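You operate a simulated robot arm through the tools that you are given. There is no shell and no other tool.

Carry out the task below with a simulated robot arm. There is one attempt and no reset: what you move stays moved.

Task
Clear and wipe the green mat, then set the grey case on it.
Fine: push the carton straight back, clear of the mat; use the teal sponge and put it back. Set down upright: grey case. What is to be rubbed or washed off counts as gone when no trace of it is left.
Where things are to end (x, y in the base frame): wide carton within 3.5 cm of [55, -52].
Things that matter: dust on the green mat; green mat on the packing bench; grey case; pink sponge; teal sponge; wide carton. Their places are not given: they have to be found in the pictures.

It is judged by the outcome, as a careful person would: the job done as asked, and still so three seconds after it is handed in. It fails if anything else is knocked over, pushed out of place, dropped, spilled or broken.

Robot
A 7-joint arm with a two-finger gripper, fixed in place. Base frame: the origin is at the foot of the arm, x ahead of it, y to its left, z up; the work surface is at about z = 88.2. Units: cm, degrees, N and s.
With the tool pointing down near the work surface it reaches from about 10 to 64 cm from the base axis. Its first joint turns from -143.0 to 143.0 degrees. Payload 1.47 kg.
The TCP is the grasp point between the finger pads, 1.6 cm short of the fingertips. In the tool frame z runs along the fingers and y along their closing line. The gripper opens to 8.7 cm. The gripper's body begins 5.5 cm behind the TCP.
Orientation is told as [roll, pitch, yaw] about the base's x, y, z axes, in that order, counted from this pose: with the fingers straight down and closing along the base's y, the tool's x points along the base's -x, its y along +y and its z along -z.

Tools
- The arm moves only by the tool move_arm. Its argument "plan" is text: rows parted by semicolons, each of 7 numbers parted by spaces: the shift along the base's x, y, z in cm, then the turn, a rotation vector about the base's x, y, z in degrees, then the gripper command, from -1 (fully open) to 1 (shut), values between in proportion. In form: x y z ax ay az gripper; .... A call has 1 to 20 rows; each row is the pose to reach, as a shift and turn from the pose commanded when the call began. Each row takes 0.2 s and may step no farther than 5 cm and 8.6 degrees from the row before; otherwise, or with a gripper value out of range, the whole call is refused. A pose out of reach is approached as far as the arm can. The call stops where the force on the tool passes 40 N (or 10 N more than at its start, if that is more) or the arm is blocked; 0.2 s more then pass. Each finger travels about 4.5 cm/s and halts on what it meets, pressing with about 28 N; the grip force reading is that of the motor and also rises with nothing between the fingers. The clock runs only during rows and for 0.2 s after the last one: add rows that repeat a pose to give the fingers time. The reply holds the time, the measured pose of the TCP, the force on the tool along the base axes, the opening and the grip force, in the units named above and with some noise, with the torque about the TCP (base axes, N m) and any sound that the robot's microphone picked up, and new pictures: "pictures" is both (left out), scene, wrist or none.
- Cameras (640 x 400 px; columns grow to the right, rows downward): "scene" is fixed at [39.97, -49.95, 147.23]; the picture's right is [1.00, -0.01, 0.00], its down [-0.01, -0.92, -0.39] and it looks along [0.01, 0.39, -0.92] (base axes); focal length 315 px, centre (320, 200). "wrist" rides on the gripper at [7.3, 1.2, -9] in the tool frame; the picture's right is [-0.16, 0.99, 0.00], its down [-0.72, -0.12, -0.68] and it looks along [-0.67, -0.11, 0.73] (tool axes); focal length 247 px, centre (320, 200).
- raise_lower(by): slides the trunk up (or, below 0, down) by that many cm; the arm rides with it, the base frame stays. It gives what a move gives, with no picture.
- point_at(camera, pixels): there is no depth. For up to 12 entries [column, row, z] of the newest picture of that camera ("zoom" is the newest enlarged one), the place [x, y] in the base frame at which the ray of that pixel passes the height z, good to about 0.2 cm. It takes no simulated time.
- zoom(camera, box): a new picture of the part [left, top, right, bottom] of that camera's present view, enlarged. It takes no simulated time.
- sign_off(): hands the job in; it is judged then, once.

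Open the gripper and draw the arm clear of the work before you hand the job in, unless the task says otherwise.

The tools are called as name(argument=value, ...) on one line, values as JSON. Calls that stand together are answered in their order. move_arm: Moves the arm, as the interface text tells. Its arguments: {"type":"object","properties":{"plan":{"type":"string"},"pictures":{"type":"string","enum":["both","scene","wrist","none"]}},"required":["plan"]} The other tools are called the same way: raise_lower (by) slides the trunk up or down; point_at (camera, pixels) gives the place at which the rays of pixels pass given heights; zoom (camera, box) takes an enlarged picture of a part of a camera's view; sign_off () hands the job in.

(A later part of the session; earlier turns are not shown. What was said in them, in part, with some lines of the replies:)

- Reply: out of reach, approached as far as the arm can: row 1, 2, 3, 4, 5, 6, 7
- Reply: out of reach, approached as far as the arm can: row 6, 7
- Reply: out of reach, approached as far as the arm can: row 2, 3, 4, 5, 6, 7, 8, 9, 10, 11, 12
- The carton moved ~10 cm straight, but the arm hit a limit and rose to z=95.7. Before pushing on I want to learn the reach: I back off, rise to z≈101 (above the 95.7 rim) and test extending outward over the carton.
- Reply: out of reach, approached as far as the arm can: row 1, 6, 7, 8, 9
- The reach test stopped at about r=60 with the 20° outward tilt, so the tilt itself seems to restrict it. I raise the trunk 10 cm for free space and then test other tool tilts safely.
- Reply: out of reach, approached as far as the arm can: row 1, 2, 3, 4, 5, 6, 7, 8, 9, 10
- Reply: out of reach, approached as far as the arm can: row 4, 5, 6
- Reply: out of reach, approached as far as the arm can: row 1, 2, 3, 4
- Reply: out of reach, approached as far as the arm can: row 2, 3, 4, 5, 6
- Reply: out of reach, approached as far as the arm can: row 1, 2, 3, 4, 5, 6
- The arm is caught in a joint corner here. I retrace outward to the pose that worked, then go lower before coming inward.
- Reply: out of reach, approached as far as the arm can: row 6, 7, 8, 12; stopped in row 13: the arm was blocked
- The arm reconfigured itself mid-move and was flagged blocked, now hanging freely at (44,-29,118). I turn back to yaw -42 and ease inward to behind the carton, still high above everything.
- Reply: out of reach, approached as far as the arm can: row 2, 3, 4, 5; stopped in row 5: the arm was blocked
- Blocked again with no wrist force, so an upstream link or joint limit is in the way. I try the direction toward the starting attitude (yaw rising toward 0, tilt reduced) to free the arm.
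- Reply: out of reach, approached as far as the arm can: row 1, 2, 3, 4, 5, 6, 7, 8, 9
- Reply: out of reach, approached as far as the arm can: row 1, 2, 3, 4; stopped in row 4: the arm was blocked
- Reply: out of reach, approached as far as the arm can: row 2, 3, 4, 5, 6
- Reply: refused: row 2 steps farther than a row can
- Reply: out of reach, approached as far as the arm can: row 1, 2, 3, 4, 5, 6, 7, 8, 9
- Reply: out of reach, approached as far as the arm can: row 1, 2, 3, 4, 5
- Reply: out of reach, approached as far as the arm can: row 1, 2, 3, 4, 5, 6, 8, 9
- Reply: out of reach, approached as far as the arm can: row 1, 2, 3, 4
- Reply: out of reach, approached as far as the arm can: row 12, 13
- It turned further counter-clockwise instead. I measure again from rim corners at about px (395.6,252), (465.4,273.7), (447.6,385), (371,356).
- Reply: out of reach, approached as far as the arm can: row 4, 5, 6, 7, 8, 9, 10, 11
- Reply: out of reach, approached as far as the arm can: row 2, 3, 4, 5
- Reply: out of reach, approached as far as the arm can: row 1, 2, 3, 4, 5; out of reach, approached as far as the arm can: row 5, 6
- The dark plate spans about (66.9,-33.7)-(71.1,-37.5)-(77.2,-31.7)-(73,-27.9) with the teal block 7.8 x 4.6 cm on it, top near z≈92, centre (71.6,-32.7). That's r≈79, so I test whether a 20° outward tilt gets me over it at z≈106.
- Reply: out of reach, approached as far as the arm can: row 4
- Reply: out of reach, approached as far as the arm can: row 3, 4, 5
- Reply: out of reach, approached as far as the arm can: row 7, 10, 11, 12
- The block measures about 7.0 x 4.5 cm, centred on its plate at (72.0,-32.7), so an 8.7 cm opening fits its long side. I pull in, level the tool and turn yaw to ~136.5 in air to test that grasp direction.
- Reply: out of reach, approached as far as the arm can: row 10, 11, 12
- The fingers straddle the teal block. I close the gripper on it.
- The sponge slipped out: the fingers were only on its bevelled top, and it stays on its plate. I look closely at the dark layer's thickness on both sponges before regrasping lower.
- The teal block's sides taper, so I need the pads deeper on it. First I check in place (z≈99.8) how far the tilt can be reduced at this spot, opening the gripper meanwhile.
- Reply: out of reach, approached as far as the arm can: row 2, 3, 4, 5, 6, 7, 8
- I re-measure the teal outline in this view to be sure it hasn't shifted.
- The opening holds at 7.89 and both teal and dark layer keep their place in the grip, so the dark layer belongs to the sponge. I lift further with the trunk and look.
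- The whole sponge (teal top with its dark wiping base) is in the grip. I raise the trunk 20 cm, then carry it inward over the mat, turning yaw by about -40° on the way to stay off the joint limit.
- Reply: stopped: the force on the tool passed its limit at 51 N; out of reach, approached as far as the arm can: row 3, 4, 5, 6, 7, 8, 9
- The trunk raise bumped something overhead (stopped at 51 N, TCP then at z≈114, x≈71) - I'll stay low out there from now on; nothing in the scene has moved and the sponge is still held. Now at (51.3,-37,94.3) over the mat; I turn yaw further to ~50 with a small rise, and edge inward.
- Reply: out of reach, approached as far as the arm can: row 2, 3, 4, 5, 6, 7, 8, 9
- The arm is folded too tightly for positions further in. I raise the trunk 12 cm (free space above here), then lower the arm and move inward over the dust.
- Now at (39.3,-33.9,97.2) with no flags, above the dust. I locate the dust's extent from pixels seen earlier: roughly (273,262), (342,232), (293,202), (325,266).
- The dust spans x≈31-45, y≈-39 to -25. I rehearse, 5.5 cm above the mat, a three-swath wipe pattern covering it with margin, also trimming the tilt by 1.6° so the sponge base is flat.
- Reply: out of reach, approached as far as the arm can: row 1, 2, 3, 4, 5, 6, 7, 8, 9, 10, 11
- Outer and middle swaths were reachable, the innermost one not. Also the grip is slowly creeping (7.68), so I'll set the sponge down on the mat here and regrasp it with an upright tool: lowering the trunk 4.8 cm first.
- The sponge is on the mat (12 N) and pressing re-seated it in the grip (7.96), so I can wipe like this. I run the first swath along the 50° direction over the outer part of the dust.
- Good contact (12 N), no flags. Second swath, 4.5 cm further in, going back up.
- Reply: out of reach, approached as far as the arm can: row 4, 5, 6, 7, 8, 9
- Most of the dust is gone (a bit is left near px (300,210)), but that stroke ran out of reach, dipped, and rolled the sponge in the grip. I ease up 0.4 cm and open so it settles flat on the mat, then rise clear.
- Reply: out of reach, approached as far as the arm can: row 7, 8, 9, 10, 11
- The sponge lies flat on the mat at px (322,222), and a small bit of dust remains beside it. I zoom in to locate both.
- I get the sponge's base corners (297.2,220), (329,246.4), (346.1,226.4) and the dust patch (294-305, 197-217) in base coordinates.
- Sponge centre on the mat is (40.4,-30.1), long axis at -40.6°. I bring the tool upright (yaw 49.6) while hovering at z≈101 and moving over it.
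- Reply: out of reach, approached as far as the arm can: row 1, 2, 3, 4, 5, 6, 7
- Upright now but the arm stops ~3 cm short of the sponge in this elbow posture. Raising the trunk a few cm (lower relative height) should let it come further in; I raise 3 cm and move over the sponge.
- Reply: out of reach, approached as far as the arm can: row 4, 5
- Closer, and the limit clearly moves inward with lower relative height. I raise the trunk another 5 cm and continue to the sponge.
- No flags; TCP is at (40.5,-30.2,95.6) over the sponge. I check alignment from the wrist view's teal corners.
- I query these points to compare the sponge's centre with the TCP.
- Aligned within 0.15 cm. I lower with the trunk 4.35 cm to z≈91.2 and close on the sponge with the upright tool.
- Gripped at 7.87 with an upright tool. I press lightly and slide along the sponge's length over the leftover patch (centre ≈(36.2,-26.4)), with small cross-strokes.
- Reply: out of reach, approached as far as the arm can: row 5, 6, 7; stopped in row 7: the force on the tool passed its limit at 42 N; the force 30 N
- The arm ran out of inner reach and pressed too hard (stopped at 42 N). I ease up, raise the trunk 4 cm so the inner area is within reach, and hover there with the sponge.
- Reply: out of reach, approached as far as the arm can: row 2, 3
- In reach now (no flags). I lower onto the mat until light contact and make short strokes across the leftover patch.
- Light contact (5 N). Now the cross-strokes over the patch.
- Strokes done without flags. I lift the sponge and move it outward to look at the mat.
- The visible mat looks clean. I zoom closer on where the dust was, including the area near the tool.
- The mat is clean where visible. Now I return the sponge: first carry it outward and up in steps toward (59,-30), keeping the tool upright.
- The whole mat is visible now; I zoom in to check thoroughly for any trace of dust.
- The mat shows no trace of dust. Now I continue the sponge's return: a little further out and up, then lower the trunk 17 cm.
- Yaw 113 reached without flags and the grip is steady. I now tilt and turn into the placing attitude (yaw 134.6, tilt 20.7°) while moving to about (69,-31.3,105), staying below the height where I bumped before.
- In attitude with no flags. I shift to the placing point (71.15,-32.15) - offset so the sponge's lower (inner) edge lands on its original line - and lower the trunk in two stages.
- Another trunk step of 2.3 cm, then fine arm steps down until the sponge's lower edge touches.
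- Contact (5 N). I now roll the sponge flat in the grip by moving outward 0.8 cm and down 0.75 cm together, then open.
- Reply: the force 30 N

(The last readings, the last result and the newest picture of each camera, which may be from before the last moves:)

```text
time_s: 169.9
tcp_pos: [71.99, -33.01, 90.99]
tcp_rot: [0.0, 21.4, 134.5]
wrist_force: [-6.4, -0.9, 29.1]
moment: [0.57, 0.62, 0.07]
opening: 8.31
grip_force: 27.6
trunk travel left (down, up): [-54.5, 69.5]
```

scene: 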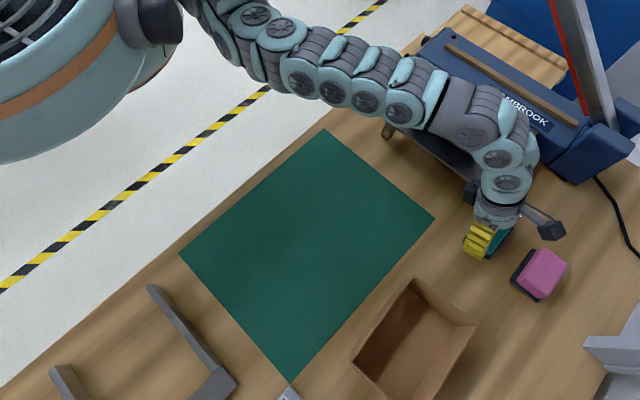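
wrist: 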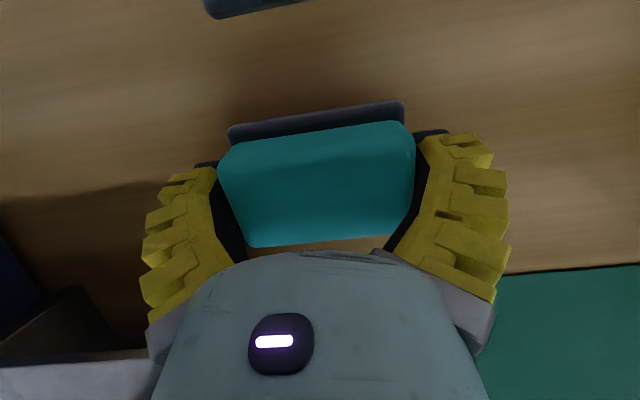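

Partly flattened (29 N down). I back the pressure off slightly and open the gripper.

move_arm(plan="-0.05 0.05 0.1 0 0 0 1; -0.1 0.1 0.2 0 0 0 0.6; -0.1 0.1 0.2 0 0 0 -0.3; -0.1 0.1 0.2 0 0 0 -1; -0.1 0.1 0.2 0 0 0 -1; -0.1 0.1 0.2 0 0 0 -1")

```text
time_s: 171.3
tcp_pos: [71.6, -32.57, 90.7]
tcp_rot: [0.0, 20.9, 134.4]
wrist_force: [0.7, 1.1, 0.3]
moment: [0.03, 0.0, 0.0]
opening: 8.69
grip_force: 0.2
trunk travel left (down, up): [-54.5, 69.5]
```

scene: 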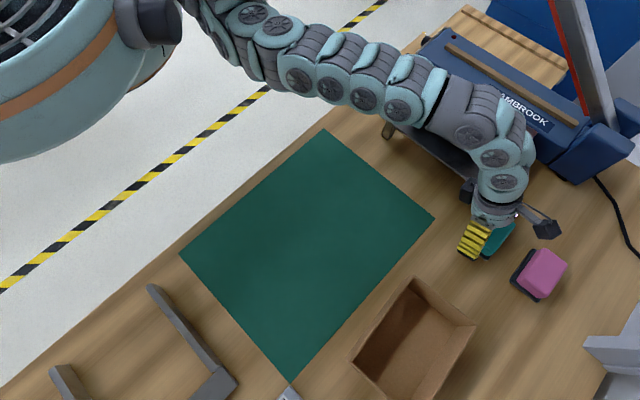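
wrist: 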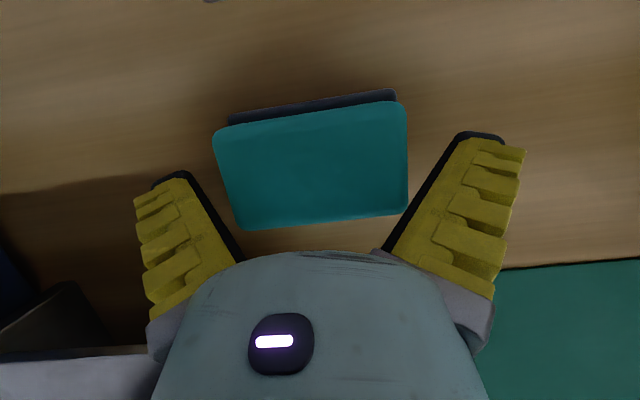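

Released; the sponge lies flat between the fingers. I raise the trunk 8 cm (z≈98.7) and measure where it ended.

raise_lower(by=8)

move_arm(plan="0 0 0 0 0 0 -1")

zoom(camera="wrist", box=[250, 80, 400, 200])

```text
time_s: 172.5
tcp_pos: [71.66, -32.51, 98.81]
tcp_rot: [-0.1, 21.0, 134.5]
wrist_force: [0.2, 0.7, -0.1]
moment: [-0.04, -0.04, -0.02]
opening: 8.69
grip_force: 0.0
trunk travel left (down, up): [-62.5, 61.5]
```

```text
time_s: 172.9
tcp_pos: [71.53, -32.54, 98.9]
tcp_rot: [0.0, 21.0, 134.5]
wrist_force: [0.4, -0.3, 0.7]
moment: [-0.01, 0.02, -0.04]
opening: 8.68
grip_force: 0.2
trunk travel left (down, up): [-62.5, 61.5]
```

scene: 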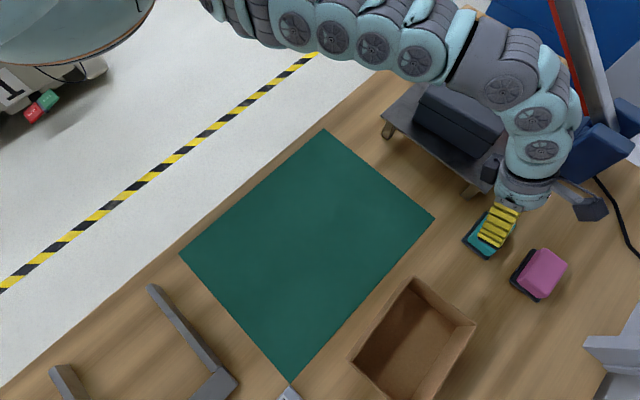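
wrist: 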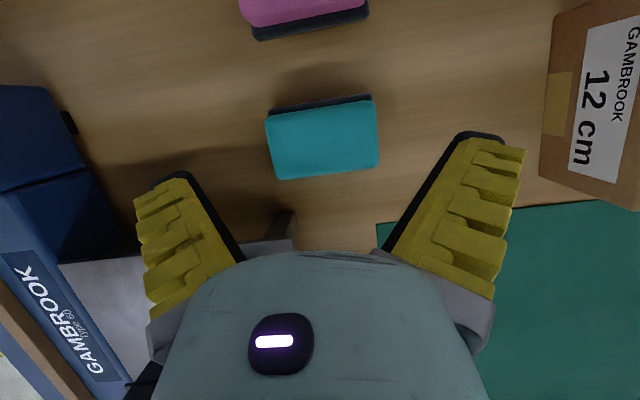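

```text
3.33 times, centred on (325, 140) of wrist
```

zoom: 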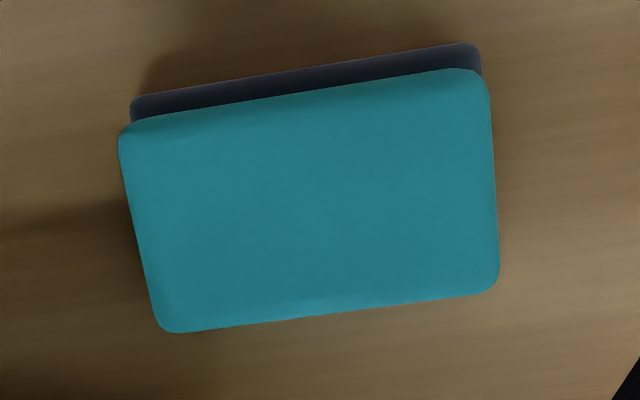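

I query the teal corners (265,122), (375.5,104), (379,164), (277,179) and the base edge.

point_at(camera="wrist", pixels=[[265, 122, 91.5], [375.5, 104, 91.5], [379, 164, 91.5], [277, 179, 91.5], [267.9, 111.5, 88.8], [373, 94.4, 88.8]])

```text
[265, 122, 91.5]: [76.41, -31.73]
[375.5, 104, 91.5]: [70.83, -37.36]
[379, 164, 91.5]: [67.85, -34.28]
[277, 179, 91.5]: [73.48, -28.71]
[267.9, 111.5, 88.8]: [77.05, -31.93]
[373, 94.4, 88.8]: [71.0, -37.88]
```

The sponge is back within ~0.5 cm of where it was, same orientation. Now the case: I retreat inward and upright the tool to get a free view.

move_arm(plan="-2 0.4 1 4.9 4.9 0 -1; -4 0.8 2 9.8 9.8 0 -1; -6 1.2 3 14.8 14.7 0 -1; -8 1.4 4 14.8 14.7 -6 -1; -10 1.6 5 14.8 14.7 -12 -1; -12 1 5 14.8 14.7 -18 -1; -14 0 5 14.8 14.7 -24 -1; -16 -1 5 14.8 14.7 -30 -1; -16 -1 5 14.8 14.7 -30 -1")

```text
time_s: 174.9
tcp_pos: [55.48, -33.63, 103.85]
tcp_rot: [5.4, 1.0, 105.0]
wrist_force: [-0.8, 0.0, -0.3]
moment: [0.0, 0.0, 0.01]
opening: 8.7
grip_force: 0.1
out of reach, approached as far as the arm can: row 3
trunk travel left (down, up): [-62.5, 61.5]
```

scene: 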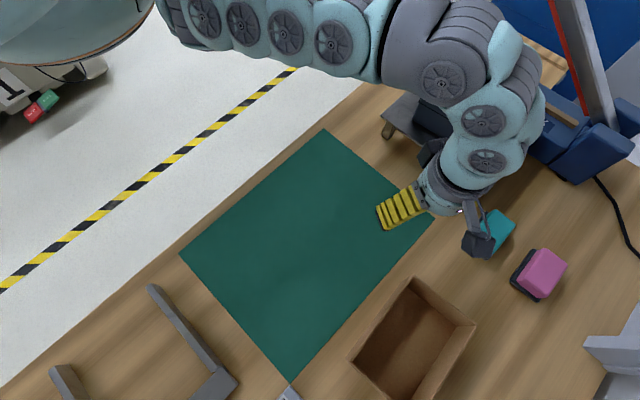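
wrist: 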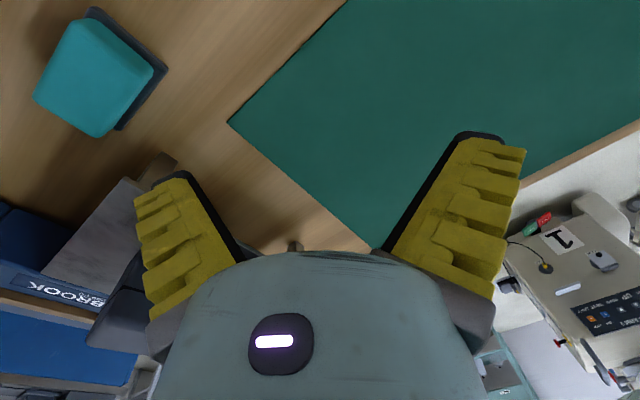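

The arm hides the case in the scene view, so I'll look from above with the wrist camera. I raise the trunk 12 cm here, level the tool, and swing toward the case at z≈116.

raise_lower(by=12)

move_arm(plan="0 0 0 2.4 -5 0 -1; 0 0 0 2.4 -5 0 -1", pictures="none")

move_arm(plan="1.5 2.5 0 0 0 4 -1; 3 5 0 0 0 8 -1; 4.5 7.5 0 0 0 12 -1; 6 10 0 0 0 16 -1; 7.5 12.5 0 0 0 20 -1; 9 15 0 0 0 24 -1; 10 17.5 0 0 0 28 -1; 10.5 19.5 0 0 0 32 -1; 10.5 19.5 0 0 0 32 -1")

```text
time_s: 176.4
tcp_pos: [55.6, -33.57, 115.79]
tcp_rot: [5.4, 1.1, 105.2]
wrist_force: [0.5, 0.6, 0.3]
moment: [-0.01, 0.02, 0.01]
opening: 8.72
grip_force: 0.0
trunk travel left (down, up): [-74.5, 49.5]
```

```text
time_s: 177.0
tcp_pos: [55.46, -33.42, 115.78]
tcp_rot: [0.1, 0.0, 105.1]
wrist_force: [0.2, 0.9, 0.5]
moment: [-0.01, 0.05, 0.0]
opening: 8.7
grip_force: 0.0
trunk travel left (down, up): [-74.5, 49.5]
```

```text
time_s: 179.0
tcp_pos: [66.03, -13.91, 115.84]
tcp_rot: [-0.1, 0.1, 137.2]
wrist_force: [-0.1, 0.5, -0.8]
moment: [0.01, 0.01, -0.01]
opening: 8.72
grip_force: 0.1
trunk travel left (down, up): [-74.5, 49.5]
```

scene: 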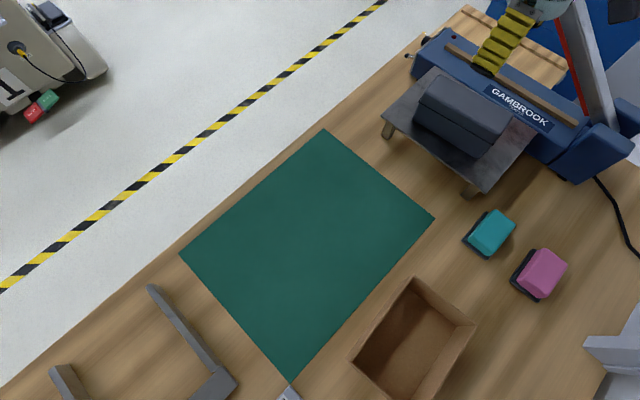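
wrist: 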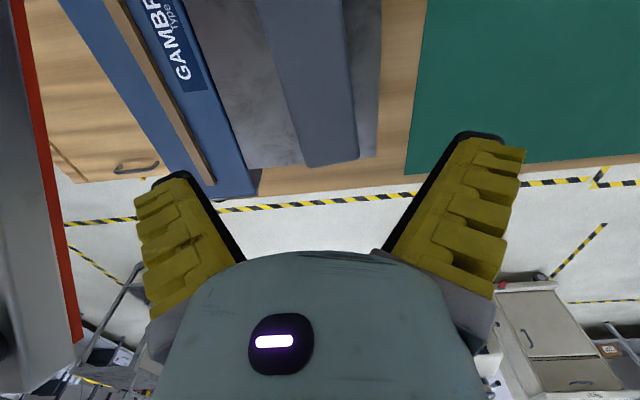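

Both cameras now see the case. I zoom on it in each view.

zoom(camera="scene", box=[395, 55, 545, 200])

zoom(camera="wrist", box=[180, 0, 420, 200])

```text
2.76 times, centred on (470, 128) of scene
```

zoom: 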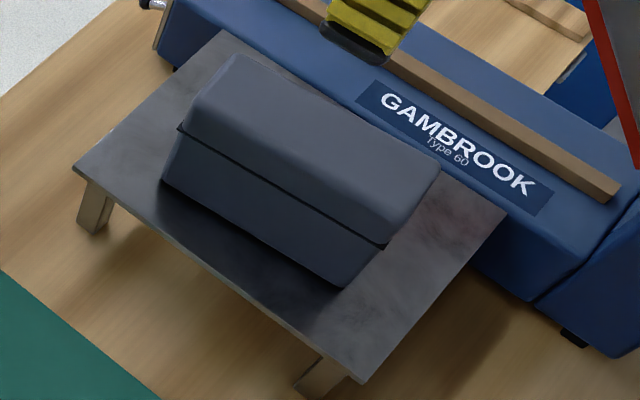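

```text
2.00 times, centred on (300, 100) of wrist
```

zoom: 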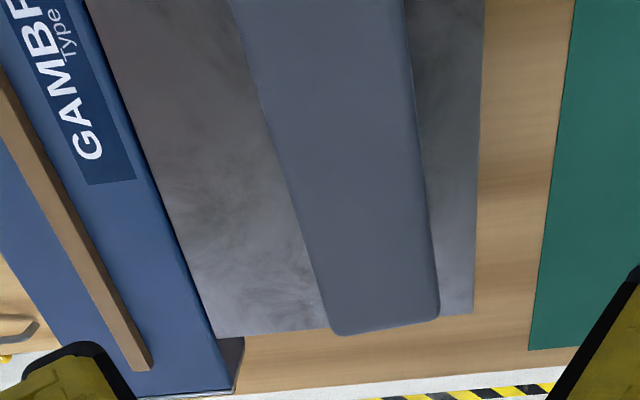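

I query the case's left-end corners from both views at several heights to get its height and width: wrist (307.5,167.5), (360,157.5); scene rear-left (438,75.5), rear-right (510,113), split corners.

point_at(camera="wrist", pixels=[[307.5, 167.5, 100], [307.5, 167.5, 102], [307.5, 167.5, 104], [360, 157.5, 100], [360, 157.5, 102], [360, 157.5, 104], [271, 50, 100], [271, 50, 102], [271, 50, 104], [347, 50, 100], [347, 50, 102], [347, 50, 104]])

point_at(camera="scene", pixels=[[438.1, 75.5, 100], [438.1, 75.5, 102], [438.1, 75.5, 104], [513, 118, 100], [513, 118, 102], [513, 118, 104], [418.9, 102.3, 99], [418.9, 102.3, 101], [494, 144.3, 99], [494, 144.3, 101], [413, 119.5, 94.7], [478.5, 159, 94.7]])

```text
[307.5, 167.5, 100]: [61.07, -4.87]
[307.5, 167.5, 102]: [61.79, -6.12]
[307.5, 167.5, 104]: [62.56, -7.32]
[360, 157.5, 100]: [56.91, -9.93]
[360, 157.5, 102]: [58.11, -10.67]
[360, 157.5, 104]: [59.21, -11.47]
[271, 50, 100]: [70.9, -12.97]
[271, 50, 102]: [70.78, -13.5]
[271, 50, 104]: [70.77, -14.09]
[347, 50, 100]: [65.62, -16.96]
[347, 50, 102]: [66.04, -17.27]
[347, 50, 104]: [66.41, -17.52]
```

```text
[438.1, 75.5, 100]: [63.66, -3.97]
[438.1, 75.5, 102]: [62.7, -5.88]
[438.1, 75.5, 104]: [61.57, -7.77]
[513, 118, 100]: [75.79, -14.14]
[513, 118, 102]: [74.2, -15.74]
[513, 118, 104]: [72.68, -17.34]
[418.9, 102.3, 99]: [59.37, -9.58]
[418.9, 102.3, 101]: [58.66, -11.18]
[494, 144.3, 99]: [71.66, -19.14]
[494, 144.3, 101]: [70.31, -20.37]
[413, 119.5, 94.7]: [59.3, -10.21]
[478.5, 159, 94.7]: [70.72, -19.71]
```

The case: about 15.0 x 5.7 cm, axis at -39.5°, top z≈102.8, lid split ≈100.5, centre (66.1,-13.65). I turn yaw to 140.5 (closing across its width), centre over it and lower the trunk 10 cm.

move_arm(plan="0.05 0.15 0 0 0 1.6 -1; 0.07 0.26 0 0 0 3.3 -1; 0.07 0.26 0 0 0 3.3 -1", pictures="none")

raise_lower(by=-10)

move_arm(plan="0 0 0 0 0 0 -1")

```text
time_s: 179.8
tcp_pos: [66.14, -13.7, 115.69]
tcp_rot: [0.1, 0.1, 140.5]
wrist_force: [-0.8, -0.3, -0.5]
moment: [0.0, 0.03, 0.05]
opening: 8.74
grip_force: 0.1
trunk travel left (down, up): [-74.5, 49.5]
```

```text
time_s: 181.1
tcp_pos: [66.27, -13.74, 105.89]
tcp_rot: [0.0, 0.1, 140.4]
wrist_force: [0.0, -0.1, 0.3]
moment: [0.03, -0.02, 0.0]
opening: 8.71
grip_force: 0.1
trunk travel left (down, up): [-64.5, 59.5]
```

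```text
time_s: 181.5
tcp_pos: [66.15, -13.83, 105.84]
tcp_rot: [0.0, 0.1, 140.4]
wrist_force: [0.2, 0.6, 0.4]
moment: [-0.03, 0.0, -0.02]
opening: 8.71
grip_force: 0.1
trunk travel left (down, up): [-64.5, 59.5]
```

scene: 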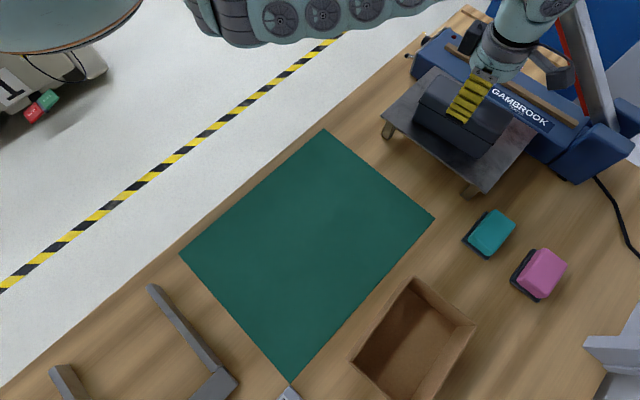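
wrist: 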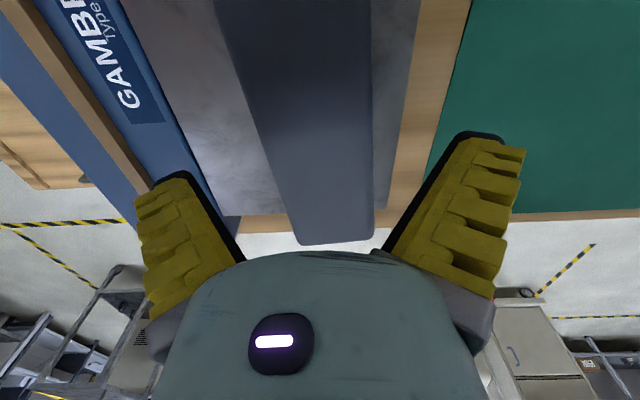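

The case sits centred between the fingers. I lower another 6.3 cm (TCP z≈99.5, tips ~97.9, above the tray) and close gently.

raise_lower(by=-6.3)

move_arm(plan="0 0 0 0 0 0 -0.8; 0 0 0 0 0 0 -0.6; 0 0 0 0 0 0 -0.4; 0 0 0 0 0 0 -0.2; 0 0 0 0 0 0 0.2; 0 0 0 0 0 0 1; 0 0 0 0 0 0 1; 0 0 0 0 0 0 1; 0 0 0 0 0 0 1")

```text
time_s: 182.5
tcp_pos: [66.63, -13.74, 99.81]
tcp_rot: [-0.2, 0.5, 140.5]
wrist_force: [-3.3, 1.7, 28.1]
moment: [-0.38, -0.14, 0.04]
opening: 9.04
grip_force: 5.9
trunk travel left (down, up): [-58.2, 65.8]
```

```text
time_s: 183.3
tcp_pos: [66.57, -13.98, 99.85]
tcp_rot: [-0.1, 0.7, 140.5]
wrist_force: [-14.3, 2.8, 39.0]
moment: [-0.42, -0.83, 0.05]
opening: 6.75
grip_force: 28.4
trunk travel left (down, up): [-58.2, 65.8]
stopped in row 3: the force on the tool passed its limit at 41 N (the readings are from after the stop); the commanded pose is now the measured one
```

scene: 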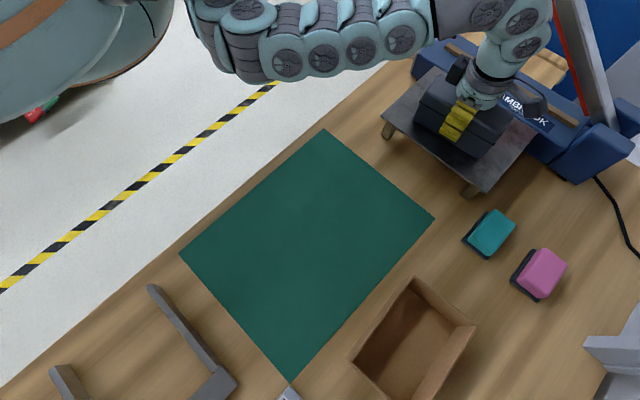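
wrist: 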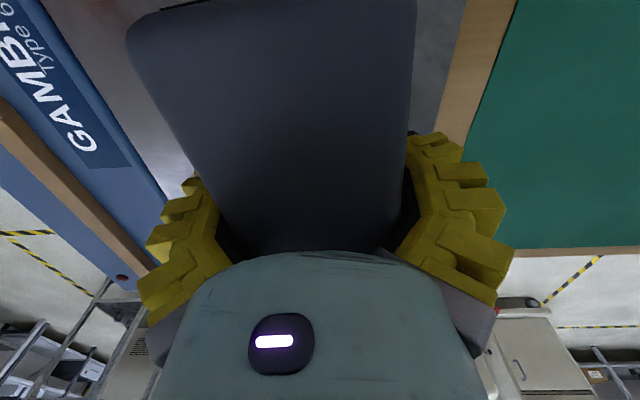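

Something took 28-39 N during the last bit of lowering, and the fingers closed at 6.75 cm - wider than the top. I look closely before lifting.

zoom(camera="scene", box=[395, 55, 545, 200])

zoom(camera="wrist", box=[100, 0, 520, 300])

```text
2.76 times, centred on (470, 128) of scene
```

zoom: 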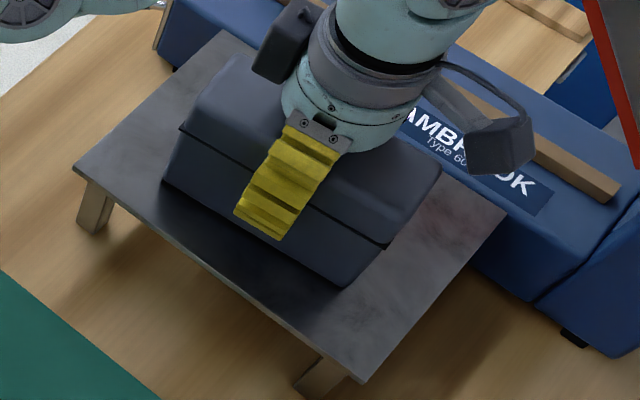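

```text
1.33 times, centred on (310, 150) of wrist
```

zoom: 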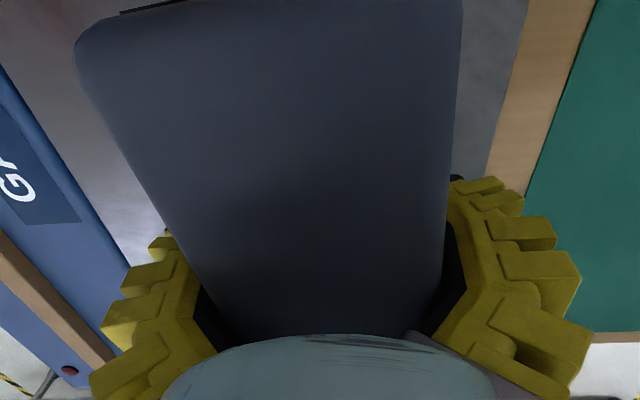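

The case hasn't moved. The fingers narrow toward the palm, so its top wedged between them and took the load. I ease up in small steps while holding the grip and watch the force.

move_arm(plan="0 0 0.15 0 0 0 1; 0 0 0.3 0 0 0 1; 0 0 0.3 0 0 0 1", pictures="none")

```text
time_s: 184.1
tcp_pos: [66.5, -13.91, 100.01]
tcp_rot: [-0.1, 0.4, 140.4]
wrist_force: [0.5, -2.0, 24.9]
moment: [-0.01, -0.14, 0.05]
opening: 6.46
grip_force: 28.3
trunk travel left (down, up): [-58.2, 65.8]
```

Force falls to 25 N. I continue easing up in small steps.

move_arm(plan="0 0 0.15 0 0 0 1; 0 0 0.3 0 0 0 1; 0 0 0.45 0 0 0 1; 0 0 0.45 0 0 0 1", pictures="none")

```text
time_s: 185.1
tcp_pos: [66.26, -13.77, 100.16]
tcp_rot: [0.1, 0.1, 140.4]
wrist_force: [1.5, -1.2, 0.4]
moment: [-0.12, -0.47, 0.0]
opening: 6.22
grip_force: 28.4
trunk travel left (down, up): [-58.2, 65.8]
```

Vertical force is now ~0 with the grip at 6.22 cm. I lift 0.6 cm more to see if the case comes along.

move_arm(plan="0 0 0.2 0 0 0 1; 0 0 0.4 0 0 0 1; 0 0 0.6 0 0 0 1; 0 0 0.6 0 0 0 1")

zoom(camera="scene", box=[395, 55, 545, 200])

```text
time_s: 186.1
tcp_pos: [66.09, -13.78, 100.81]
tcp_rot: [0.1, 0.2, 140.4]
wrist_force: [-0.6, 0.3, -4.1]
moment: [-0.02, -0.02, 0.01]
opening: 6.22
grip_force: 27.7
trunk travel left (down, up): [-58.2, 65.8]
```

scene: 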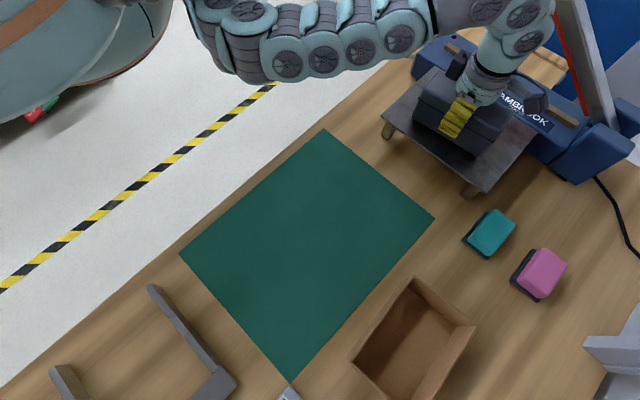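
wrist: 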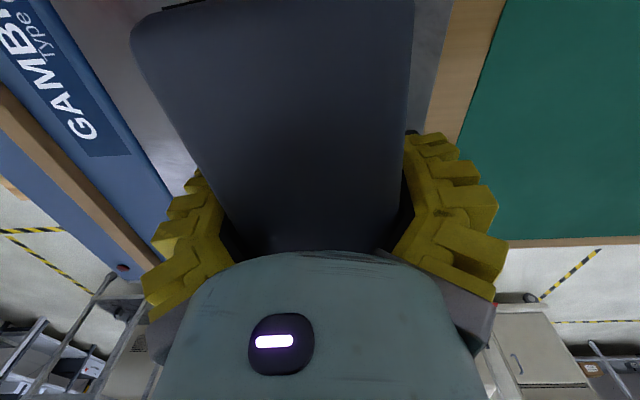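

```text
2.76 times, centred on (470, 128) of scene
```

zoom: 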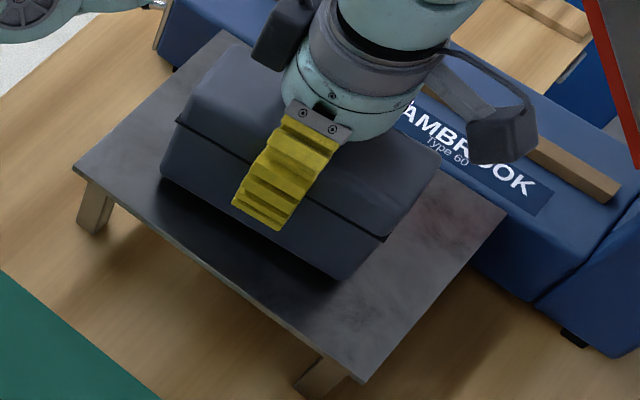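

The case is held (weight ~4 N, grip steady at 6.22). I raise the trunk 10 cm, then move it away from the machine toward (61,-28).

raise_lower(by=10)

move_arm(plan="-0.8 -2.5 0 0 0 0 1; -1.6 -5 0 0 0 0 1; -2.5 -7.5 0 0 0 0 1; -3.4 -10 0 0 0 0 1; -4.3 -12.5 0 0 0 0 1; -5 -14.7 0 0 0 0 1; -5 -14.7 0 0 0 0 1")

```text
time_s: 187.4
tcp_pos: [66.02, -13.65, 110.79]
tcp_rot: [0.0, 0.1, 140.4]
wrist_force: [0.5, 0.0, -4.2]
moment: [-0.01, -0.01, -0.02]
opening: 6.22
grip_force: 28.2
trunk travel left (down, up): [-68.2, 55.8]
```

```text
time_s: 189.0
tcp_pos: [61.08, -28.38, 110.83]
tcp_rot: [0.0, 0.2, 140.4]
wrist_force: [-0.4, -0.7, -4.0]
moment: [-0.01, 0.0, -0.03]
opening: 6.25
grip_force: 27.7
trunk travel left (down, up): [-68.2, 55.8]
```

scene: 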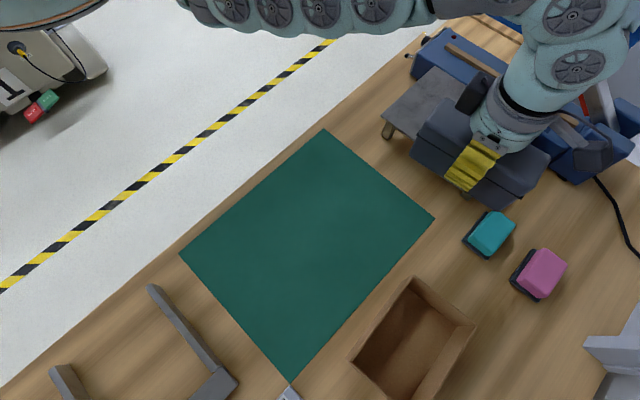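
wrist: 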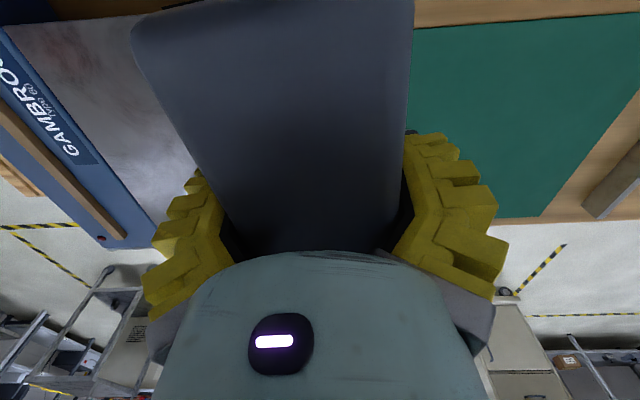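

The case is clear of the tray. I turn yaw from 140 to 50 here, in free space.

move_arm(plan="0 0 0 0 0 -7.5 1; 0 0 0 0 0 -15 1; 0 0 0 0 0 -22.5 1; 0 0 0 0 0 -30 1; 0 0 0 0 0 -37.5 1; 0 0 0 0 0 -45 1; 0 0 0 0 0 -52.5 1; 0 0 0 0 0 -60 1; 0 0 0 0 0 -67.5 1; 0 0 0 0 0 -75 1; 0 0 0 0 0 -82.5 1; 0 0 0 0 0 -90 1; 0 0 0 0 0 -90 1", pictures="scene")

raise_lower(by=10)

```text
time_s: 191.8
tcp_pos: [61.2, -28.43, 110.74]
tcp_rot: [0.0, 0.1, 50.3]
wrist_force: [-0.5, -0.2, -4.3]
moment: [0.0, 0.02, 0.01]
opening: 6.25
grip_force: 27.7
trunk travel left (down, up): [-68.2, 55.8]
```

scene: 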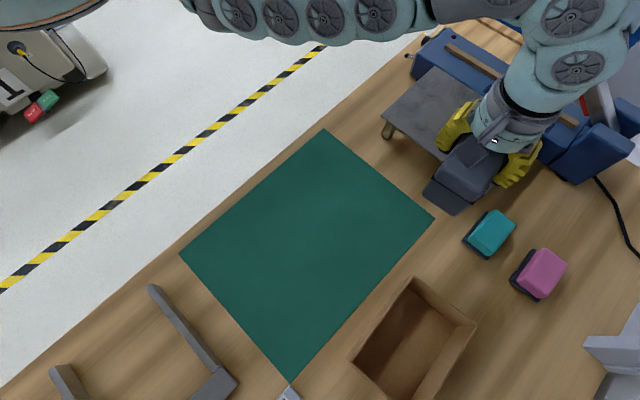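

```text
time_s: 193.2
tcp_pos: [61.21, -28.37, 120.79]
tcp_rot: [0.0, 0.2, 50.4]
wrist_force: [0.0, -0.2, -3.7]
moment: [0.03, 0.06, 0.0]
opening: 6.24
grip_force: 28.1
trunk travel left (down, up): [-78.2, 45.8]
```

Holding steadily. I move a bit inward and down, then raise the trunk 6.5 cm more to retrace the path that worked with the sponge.

move_arm(plan="-1 -0.6 -3 0 0 0 1; -2 -1.2 -6 0 0 0 1; -3 -2 -9 0 0 0 1; -3 -2 -9 0 0 0 1", pictures="none")

raise_lower(by=6.5)

move_arm(plan="-2.5 -0.3 -2.2 0 0 0 1; -5 -0.6 -4.4 0 0 0 1; -7.5 -0.9 -6.6 0 0 0 1; -10 -1.2 -9 0 0 0 1; -12.5 -1.5 -11.5 0 0 0 1; -14.6 -2 -14 0 0 0 1; -14.6 -2 -14 0 0 0 1")

```text
time_s: 194.2
tcp_pos: [57.94, -30.6, 111.93]
tcp_rot: [-0.1, 0.1, 50.3]
wrist_force: [-0.6, -0.1, -4.2]
moment: [0.01, -0.04, -0.01]
opening: 6.25
grip_force: 27.5
trunk travel left (down, up): [-78.2, 45.8]
```

```text
time_s: 195.2
tcp_pos: [58.09, -30.48, 118.28]
tcp_rot: [0.1, 0.1, 50.3]
wrist_force: [-0.7, 0.4, -4.0]
moment: [-0.01, 0.02, 0.03]
opening: 6.22
grip_force: 28.5
trunk travel left (down, up): [-84.7, 39.3]
```

```text
time_s: 196.8
tcp_pos: [43.56, -32.35, 104.31]
tcp_rot: [0.0, 0.0, 50.5]
wrist_force: [-0.4, 0.2, -5.2]
moment: [-0.03, 0.0, 0.0]
opening: 6.26
grip_force: 28.2
trunk travel left (down, up): [-84.7, 39.3]
```

scene: 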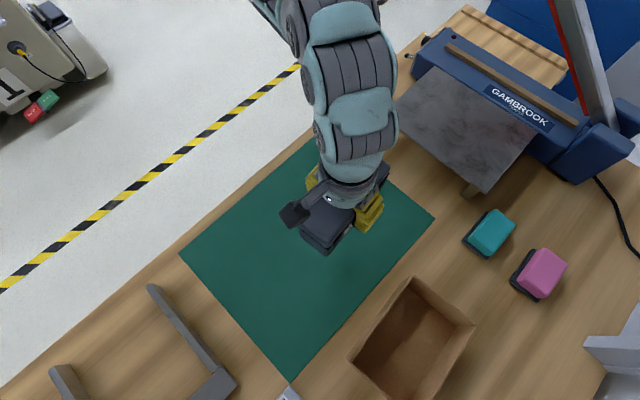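
wrist: 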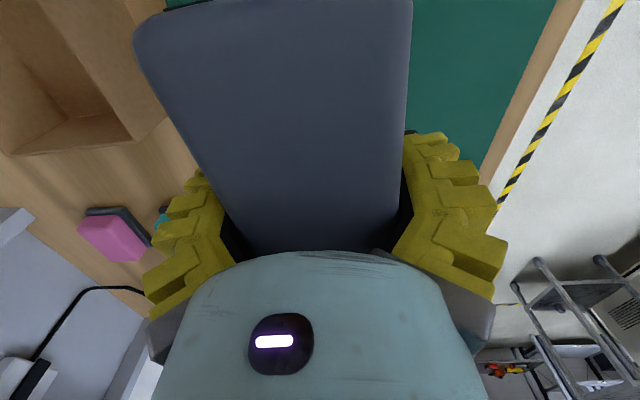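

The case hangs above the mat at (43.6,-32.4), its axis roughly along the mat. I lower the trunk 9.6 cm, then feel for the mat in small arm steps.

raise_lower(by=-9.6)

move_arm(plan="0 0 -0.15 0 0 0 1; 0 0 -0.3 0 0 0 1; 0 0 -0.45 0 0 0 1; 0 0 -0.45 0 0 0 1")

```text
time_s: 198.1
tcp_pos: [43.52, -32.24, 94.74]
tcp_rot: [0.0, 0.0, 50.5]
wrist_force: [0.2, 0.0, -4.5]
moment: [-0.01, -0.04, -0.05]
opening: 6.29
grip_force: 28.1
trunk travel left (down, up): [-75.1, 48.9]
```

```text
time_s: 199.1
tcp_pos: [43.6, -32.2, 94.42]
tcp_rot: [-0.1, 0.1, 50.5]
wrist_force: [-0.5, -0.3, -4.6]
moment: [-0.04, -0.01, -0.02]
opening: 6.26
grip_force: 28.1
trunk travel left (down, up): [-75.1, 48.9]
```

scene: 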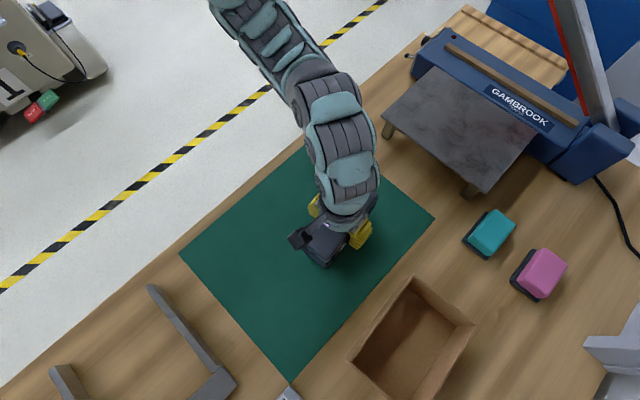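
wrist: 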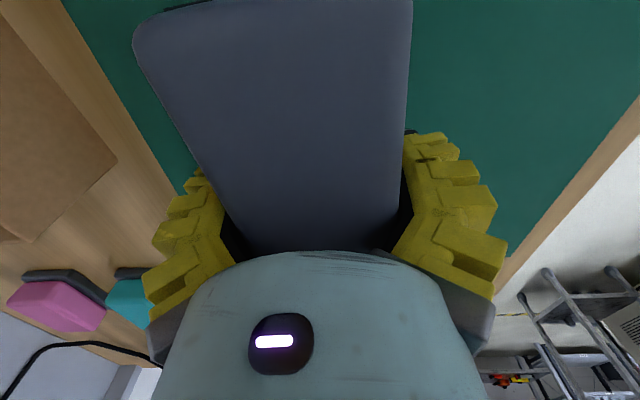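

No contact yet (still -4.6 N, the case's weight). I keep stepping down in small increments.

move_arm(plan="0 0 -0.15 0 0 0 1; 0 0 -0.3 0 0 0 1; 0 0 -0.45 0 0 0 1; 0 0 -0.45 0 0 0 1", pictures="none")

```text
time_s: 200.1
tcp_pos: [43.37, -32.18, 93.81]
tcp_rot: [0.0, 0.1, 50.4]
wrist_force: [0.4, 0.7, -3.4]
moment: [-0.01, -0.01, -0.03]
opening: 6.27
grip_force: 28.4
trunk travel left (down, up): [-75.1, 48.9]
```

move_arm(plan="0 0 -0.1 0 0 0 1; 0 0 -0.2 0 0 0 1; 0 0 -0.3 0 0 0 1; 0 0 -0.3 0 0 0 1", pictures="none")

```text
time_s: 201.1
tcp_pos: [43.43, -32.27, 93.42]
tcp_rot: [0.0, 0.2, 50.3]
wrist_force: [0.0, 0.2, -4.6]
moment: [0.02, -0.02, 0.01]
opening: 6.3
grip_force: 28.1
trunk travel left (down, up): [-75.1, 48.9]
```

Still hanging free at z=93.4. I continue with small steps.

move_arm(plan="0 0 -0.1 0 0 0 1; 0 0 -0.2 0 0 0 1; 0 0 -0.3 0 0 0 1; 0 0 -0.4 0 0 0 1; 0 0 -0.4 0 0 0 1", pictures="scene")

```text
time_s: 202.3
tcp_pos: [43.52, -32.23, 93.16]
tcp_rot: [0.0, 0.1, 50.4]
wrist_force: [-6.8, 2.8, 8.4]
moment: [0.7, -0.55, 0.49]
opening: 6.28
grip_force: 28.3
trunk travel left (down, up): [-75.1, 48.9]
```

scene: 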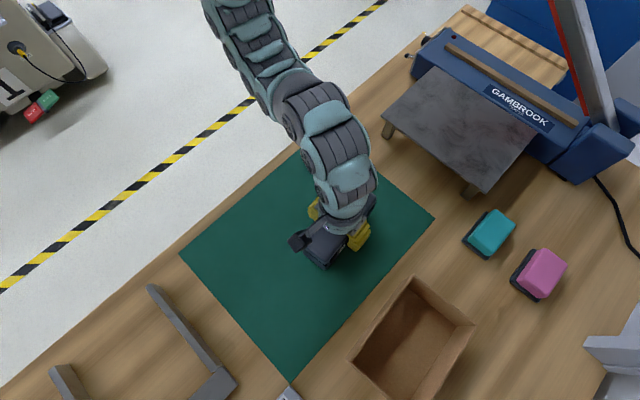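

Contact with the mat (+8 N). I open partway first (to avoid wedging on the case top), rise a little, then open fully and lift clear.

move_arm(plan="0 0 0.1 0 0 0 0.2; 0 0 0.1 0 0 0 -0.2; 0 0 0.1 0 0 0 -0.5; 0 0 0.1 0 0 0 -0.6; 0 0 0.1 0 0 0 -0.6")

```text
time_s: 203.5
tcp_pos: [43.48, -32.31, 93.14]
tcp_rot: [0.0, 0.0, 50.4]
wrist_force: [-1.8, 1.6, 1.0]
moment: [-0.06, -0.01, 0.04]
opening: 7.7
grip_force: 8.7
trunk travel left (down, up): [-75.1, 48.9]
```

scene: 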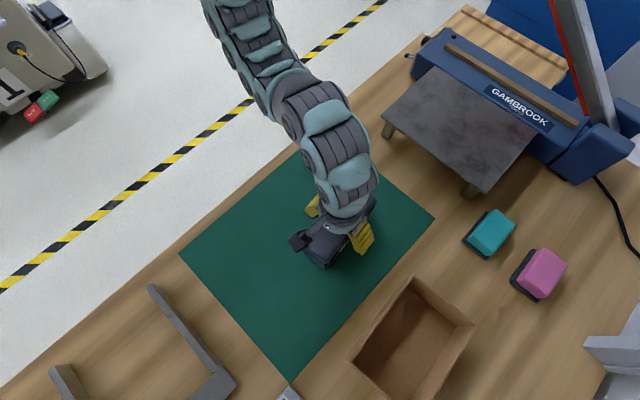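
wrist: 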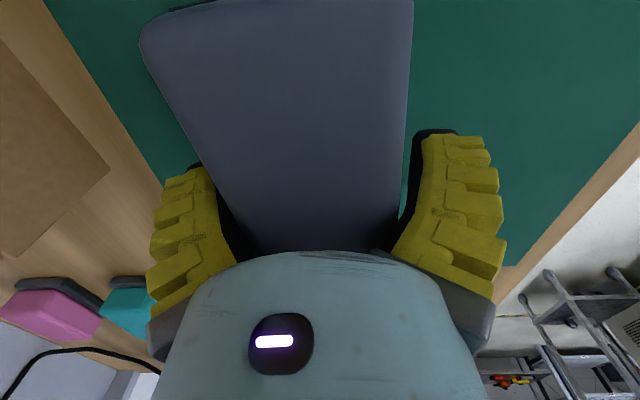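

The fingers have let go at the tips. I raise the trunk 2 cm and check the case stays down.

raise_lower(by=2)

move_arm(plan="0 0 0 0 0 0 -0.8; 0 0 0 0 0 0 -1; 0 0 0 0 0 0 -1")

```text
time_s: 204.2
tcp_pos: [43.41, -32.3, 95.24]
tcp_rot: [-0.1, 0.1, 50.4]
wrist_force: [-0.6, -0.5, -0.1]
moment: [0.0, -0.03, -0.01]
opening: 7.31
grip_force: 2.2
trunk travel left (down, up): [-77.1, 46.9]
```

```text
time_s: 205.0
tcp_pos: [43.41, -32.29, 95.27]
tcp_rot: [0.0, 0.1, 50.5]
wrist_force: [0.5, -0.2, -0.6]
moment: [-0.02, -0.03, 0.01]
opening: 8.71
grip_force: 0.1
trunk travel left (down, up): [-77.1, 46.9]
```

scene: 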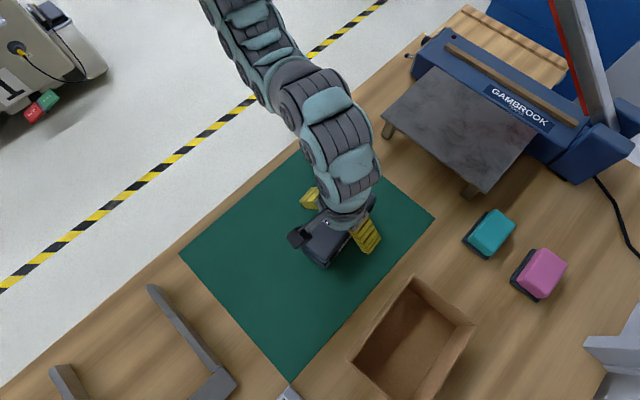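
wrist: 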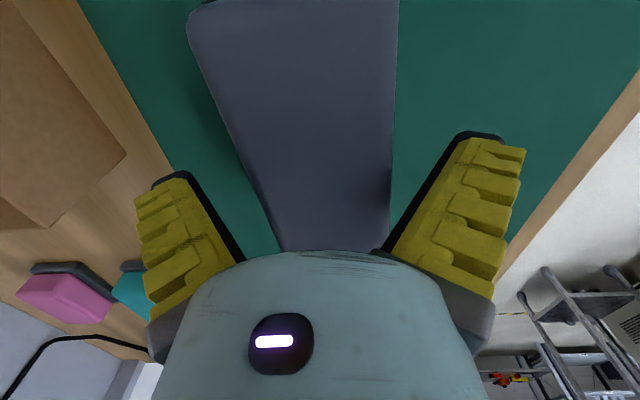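

The case stays put with no load on the tool; the fingers are fully open. I raise the trunk 18 cm to draw clear.

raise_lower(by=18)

move_arm(plan="-1 2 0 0 0 0 -1; -2 4 0 0 0 0 -1; -3 7 0 0 0 0 -1; -4 10 0 0 0 0 -1; -4 13 0 0 0 0 -1; -4 13 0 0 0 0 -1")

```text
time_s: 207.0
tcp_pos: [43.54, -32.4, 113.19]
tcp_rot: [0.0, 0.1, 50.3]
wrist_force: [-0.4, 0.8, -0.6]
moment: [0.01, 0.0, 0.04]
opening: 8.69
grip_force: 0.1
trunk travel left (down, up): [-95.1, 28.9]
```

```text
time_s: 208.4
tcp_pos: [39.52, -19.18, 113.05]
tcp_rot: [0.1, 0.1, 50.3]
wrist_force: [0.3, 0.2, -0.4]
moment: [-0.02, -0.01, 0.0]
opening: 8.71
grip_force: 0.0
trunk travel left (down, up): [-95.1, 28.9]
```

scene: 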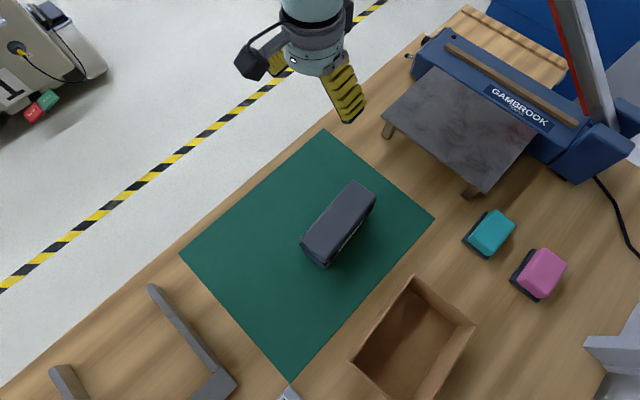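
wrist: 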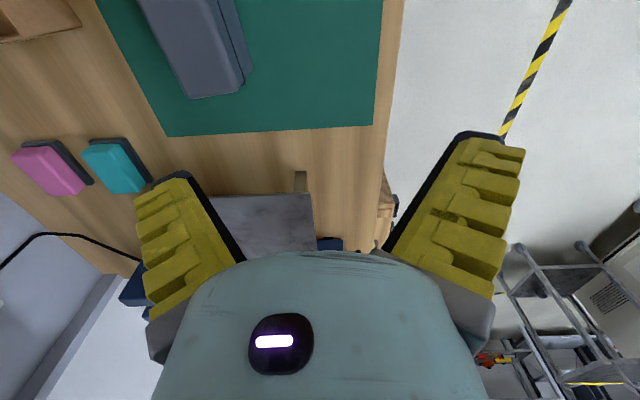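

Everything is in view: the case stands on the mat at px (338,222). I zoom in to confirm it's upright, the mat is clean, and the carton, sponges and machine are in order.

zoom(camera="scene", box=[240, 140, 440, 320])

zoom(camera="scene", box=[340, 160, 600, 400])

point_at(camera="scene", pixels=[[414.4, 276.3, 95.4], [475.4, 326.1, 95.4], [352.6, 362.5, 95.4], [462, 240, 88.6], [488, 259, 88.6], [487, 211, 88.6]])

```text
2.22 times, centred on (340, 230) of scene
```

zoom: 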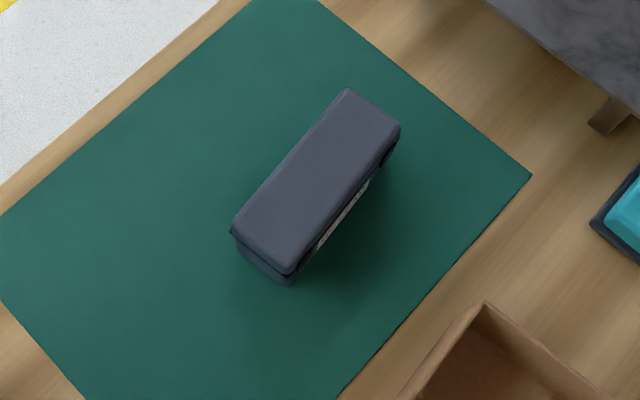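

```text
1.67 times, centred on (470, 280) of scene
```

zoom: 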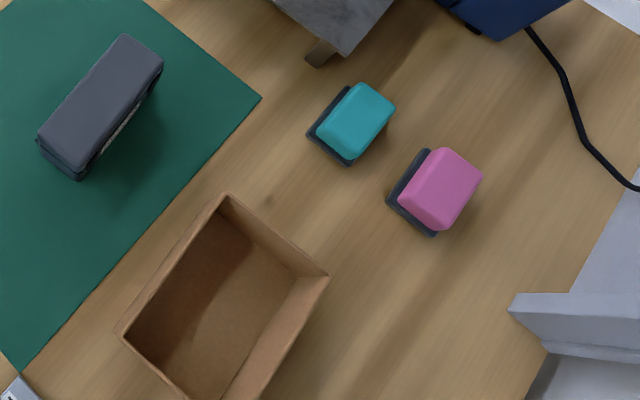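

```text
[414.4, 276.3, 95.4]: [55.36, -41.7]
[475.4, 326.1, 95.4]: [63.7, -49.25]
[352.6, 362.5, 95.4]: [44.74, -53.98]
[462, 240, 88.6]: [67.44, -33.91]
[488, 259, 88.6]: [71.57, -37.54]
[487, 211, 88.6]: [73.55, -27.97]
```

All good; one faint darker spot on the wood near (437,280) catches my eye. I zoom there to see if it's just wood grain.

zoom(camera="scene", box=[400, 240, 480, 310])

zoom(camera="scene", box=[180, 125, 330, 290])

```text
5.71 times, centred on (440, 275) of scene
```

zoom: 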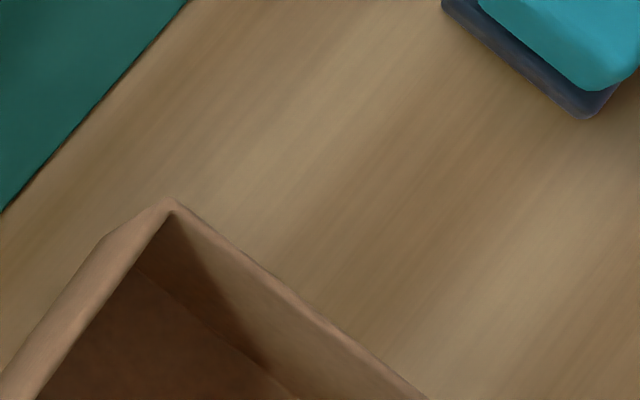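

```text
2.42 times, centred on (255, 208) of scene
```

zoom: 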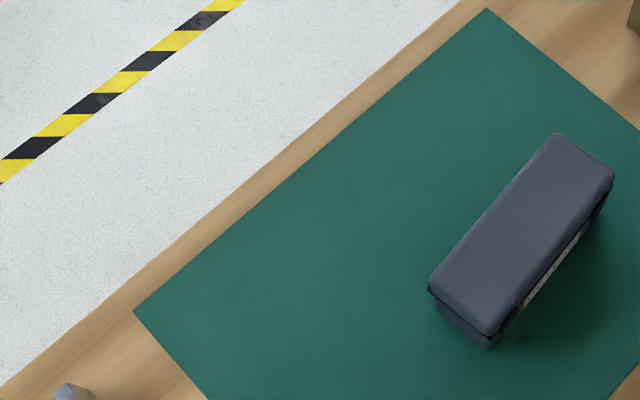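

The mat is clean, the case is upright on it, the carton is at ~(54.2,-51.7), and the sponge is back in place. I raise the arm a further 10 cm so it is well clear of the work.

raise_lower(by=10)

move_arm(plan="0 0 0 0 0 0 -1; 0 0 0 0 0 0 -1")

```text
time_s: 209.7
tcp_pos: [39.56, -19.37, 123.09]
tcp_rot: [0.0, 0.1, 50.4]
wrist_force: [-0.5, -0.6, -0.7]
moment: [0.01, 0.03, -0.04]
opening: 8.72
grip_force: 0.1
trunk travel left (down, up): [-105.1, 18.9]
```

```text
time_s: 210.3
tcp_pos: [39.63, -19.31, 123.11]
tcp_rot: [0.0, 0.2, 50.4]
wrist_force: [0.9, 0.4, 0.0]
moment: [0.0, 0.01, -0.01]
opening: 8.67
grip_force: 0.1
trunk travel left (down, up): [-105.1, 18.9]
```

scene: 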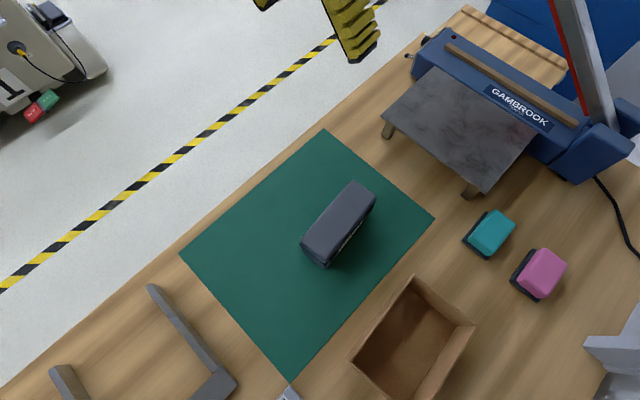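
wrist: 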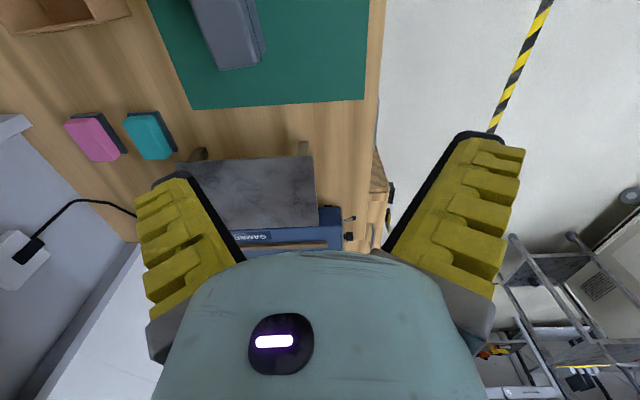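

The final pictures show a clean mat with the grey case upright on it. The carton stands clear at its target, both sponges are in their places, and the arm is clear with the gripper open. I hand the job in.

sign_off()

```text
The job is handed in.
```

The job is done and handed in: the green mat is cleared and wiped, and the grey case stands upright on it.

- **Carton:** it stands at about (54.2, -51.7), under 1 cm from the target and roughly 3.5 cm clear of the mat. It turned partway through the push, so I squared it up from the side. The path was not perfectly straight, but it ended at nearly the angle it started at.
- **Dust:** I wiped it with the teal sponge until no trace showed in close-up pictures of the mat.
- **Teal sponge:** it is back within about 0.5 cm of where it was, facing the same way. It slipped out of the gripper on the first try and stayed where it was. It also rolled in the grip once while wiping, so I set it down on the mat and picked it up again.
- **Grey case:** it is set down within the mat at about (43.5, -32.3). The gripper pressed on it with up to 41 N while I was taking hold, but it did not shift on the tray.

**Unexplained bump:** while I was raising the arm with the sponge, near (71, -33) with the gripper at a height of about 114 cm, the tool hit something above the scene camera's view. It stopped at 51 N. Nothing in the pictures moved, but I never saw what it touched, so that spot is worth a look.
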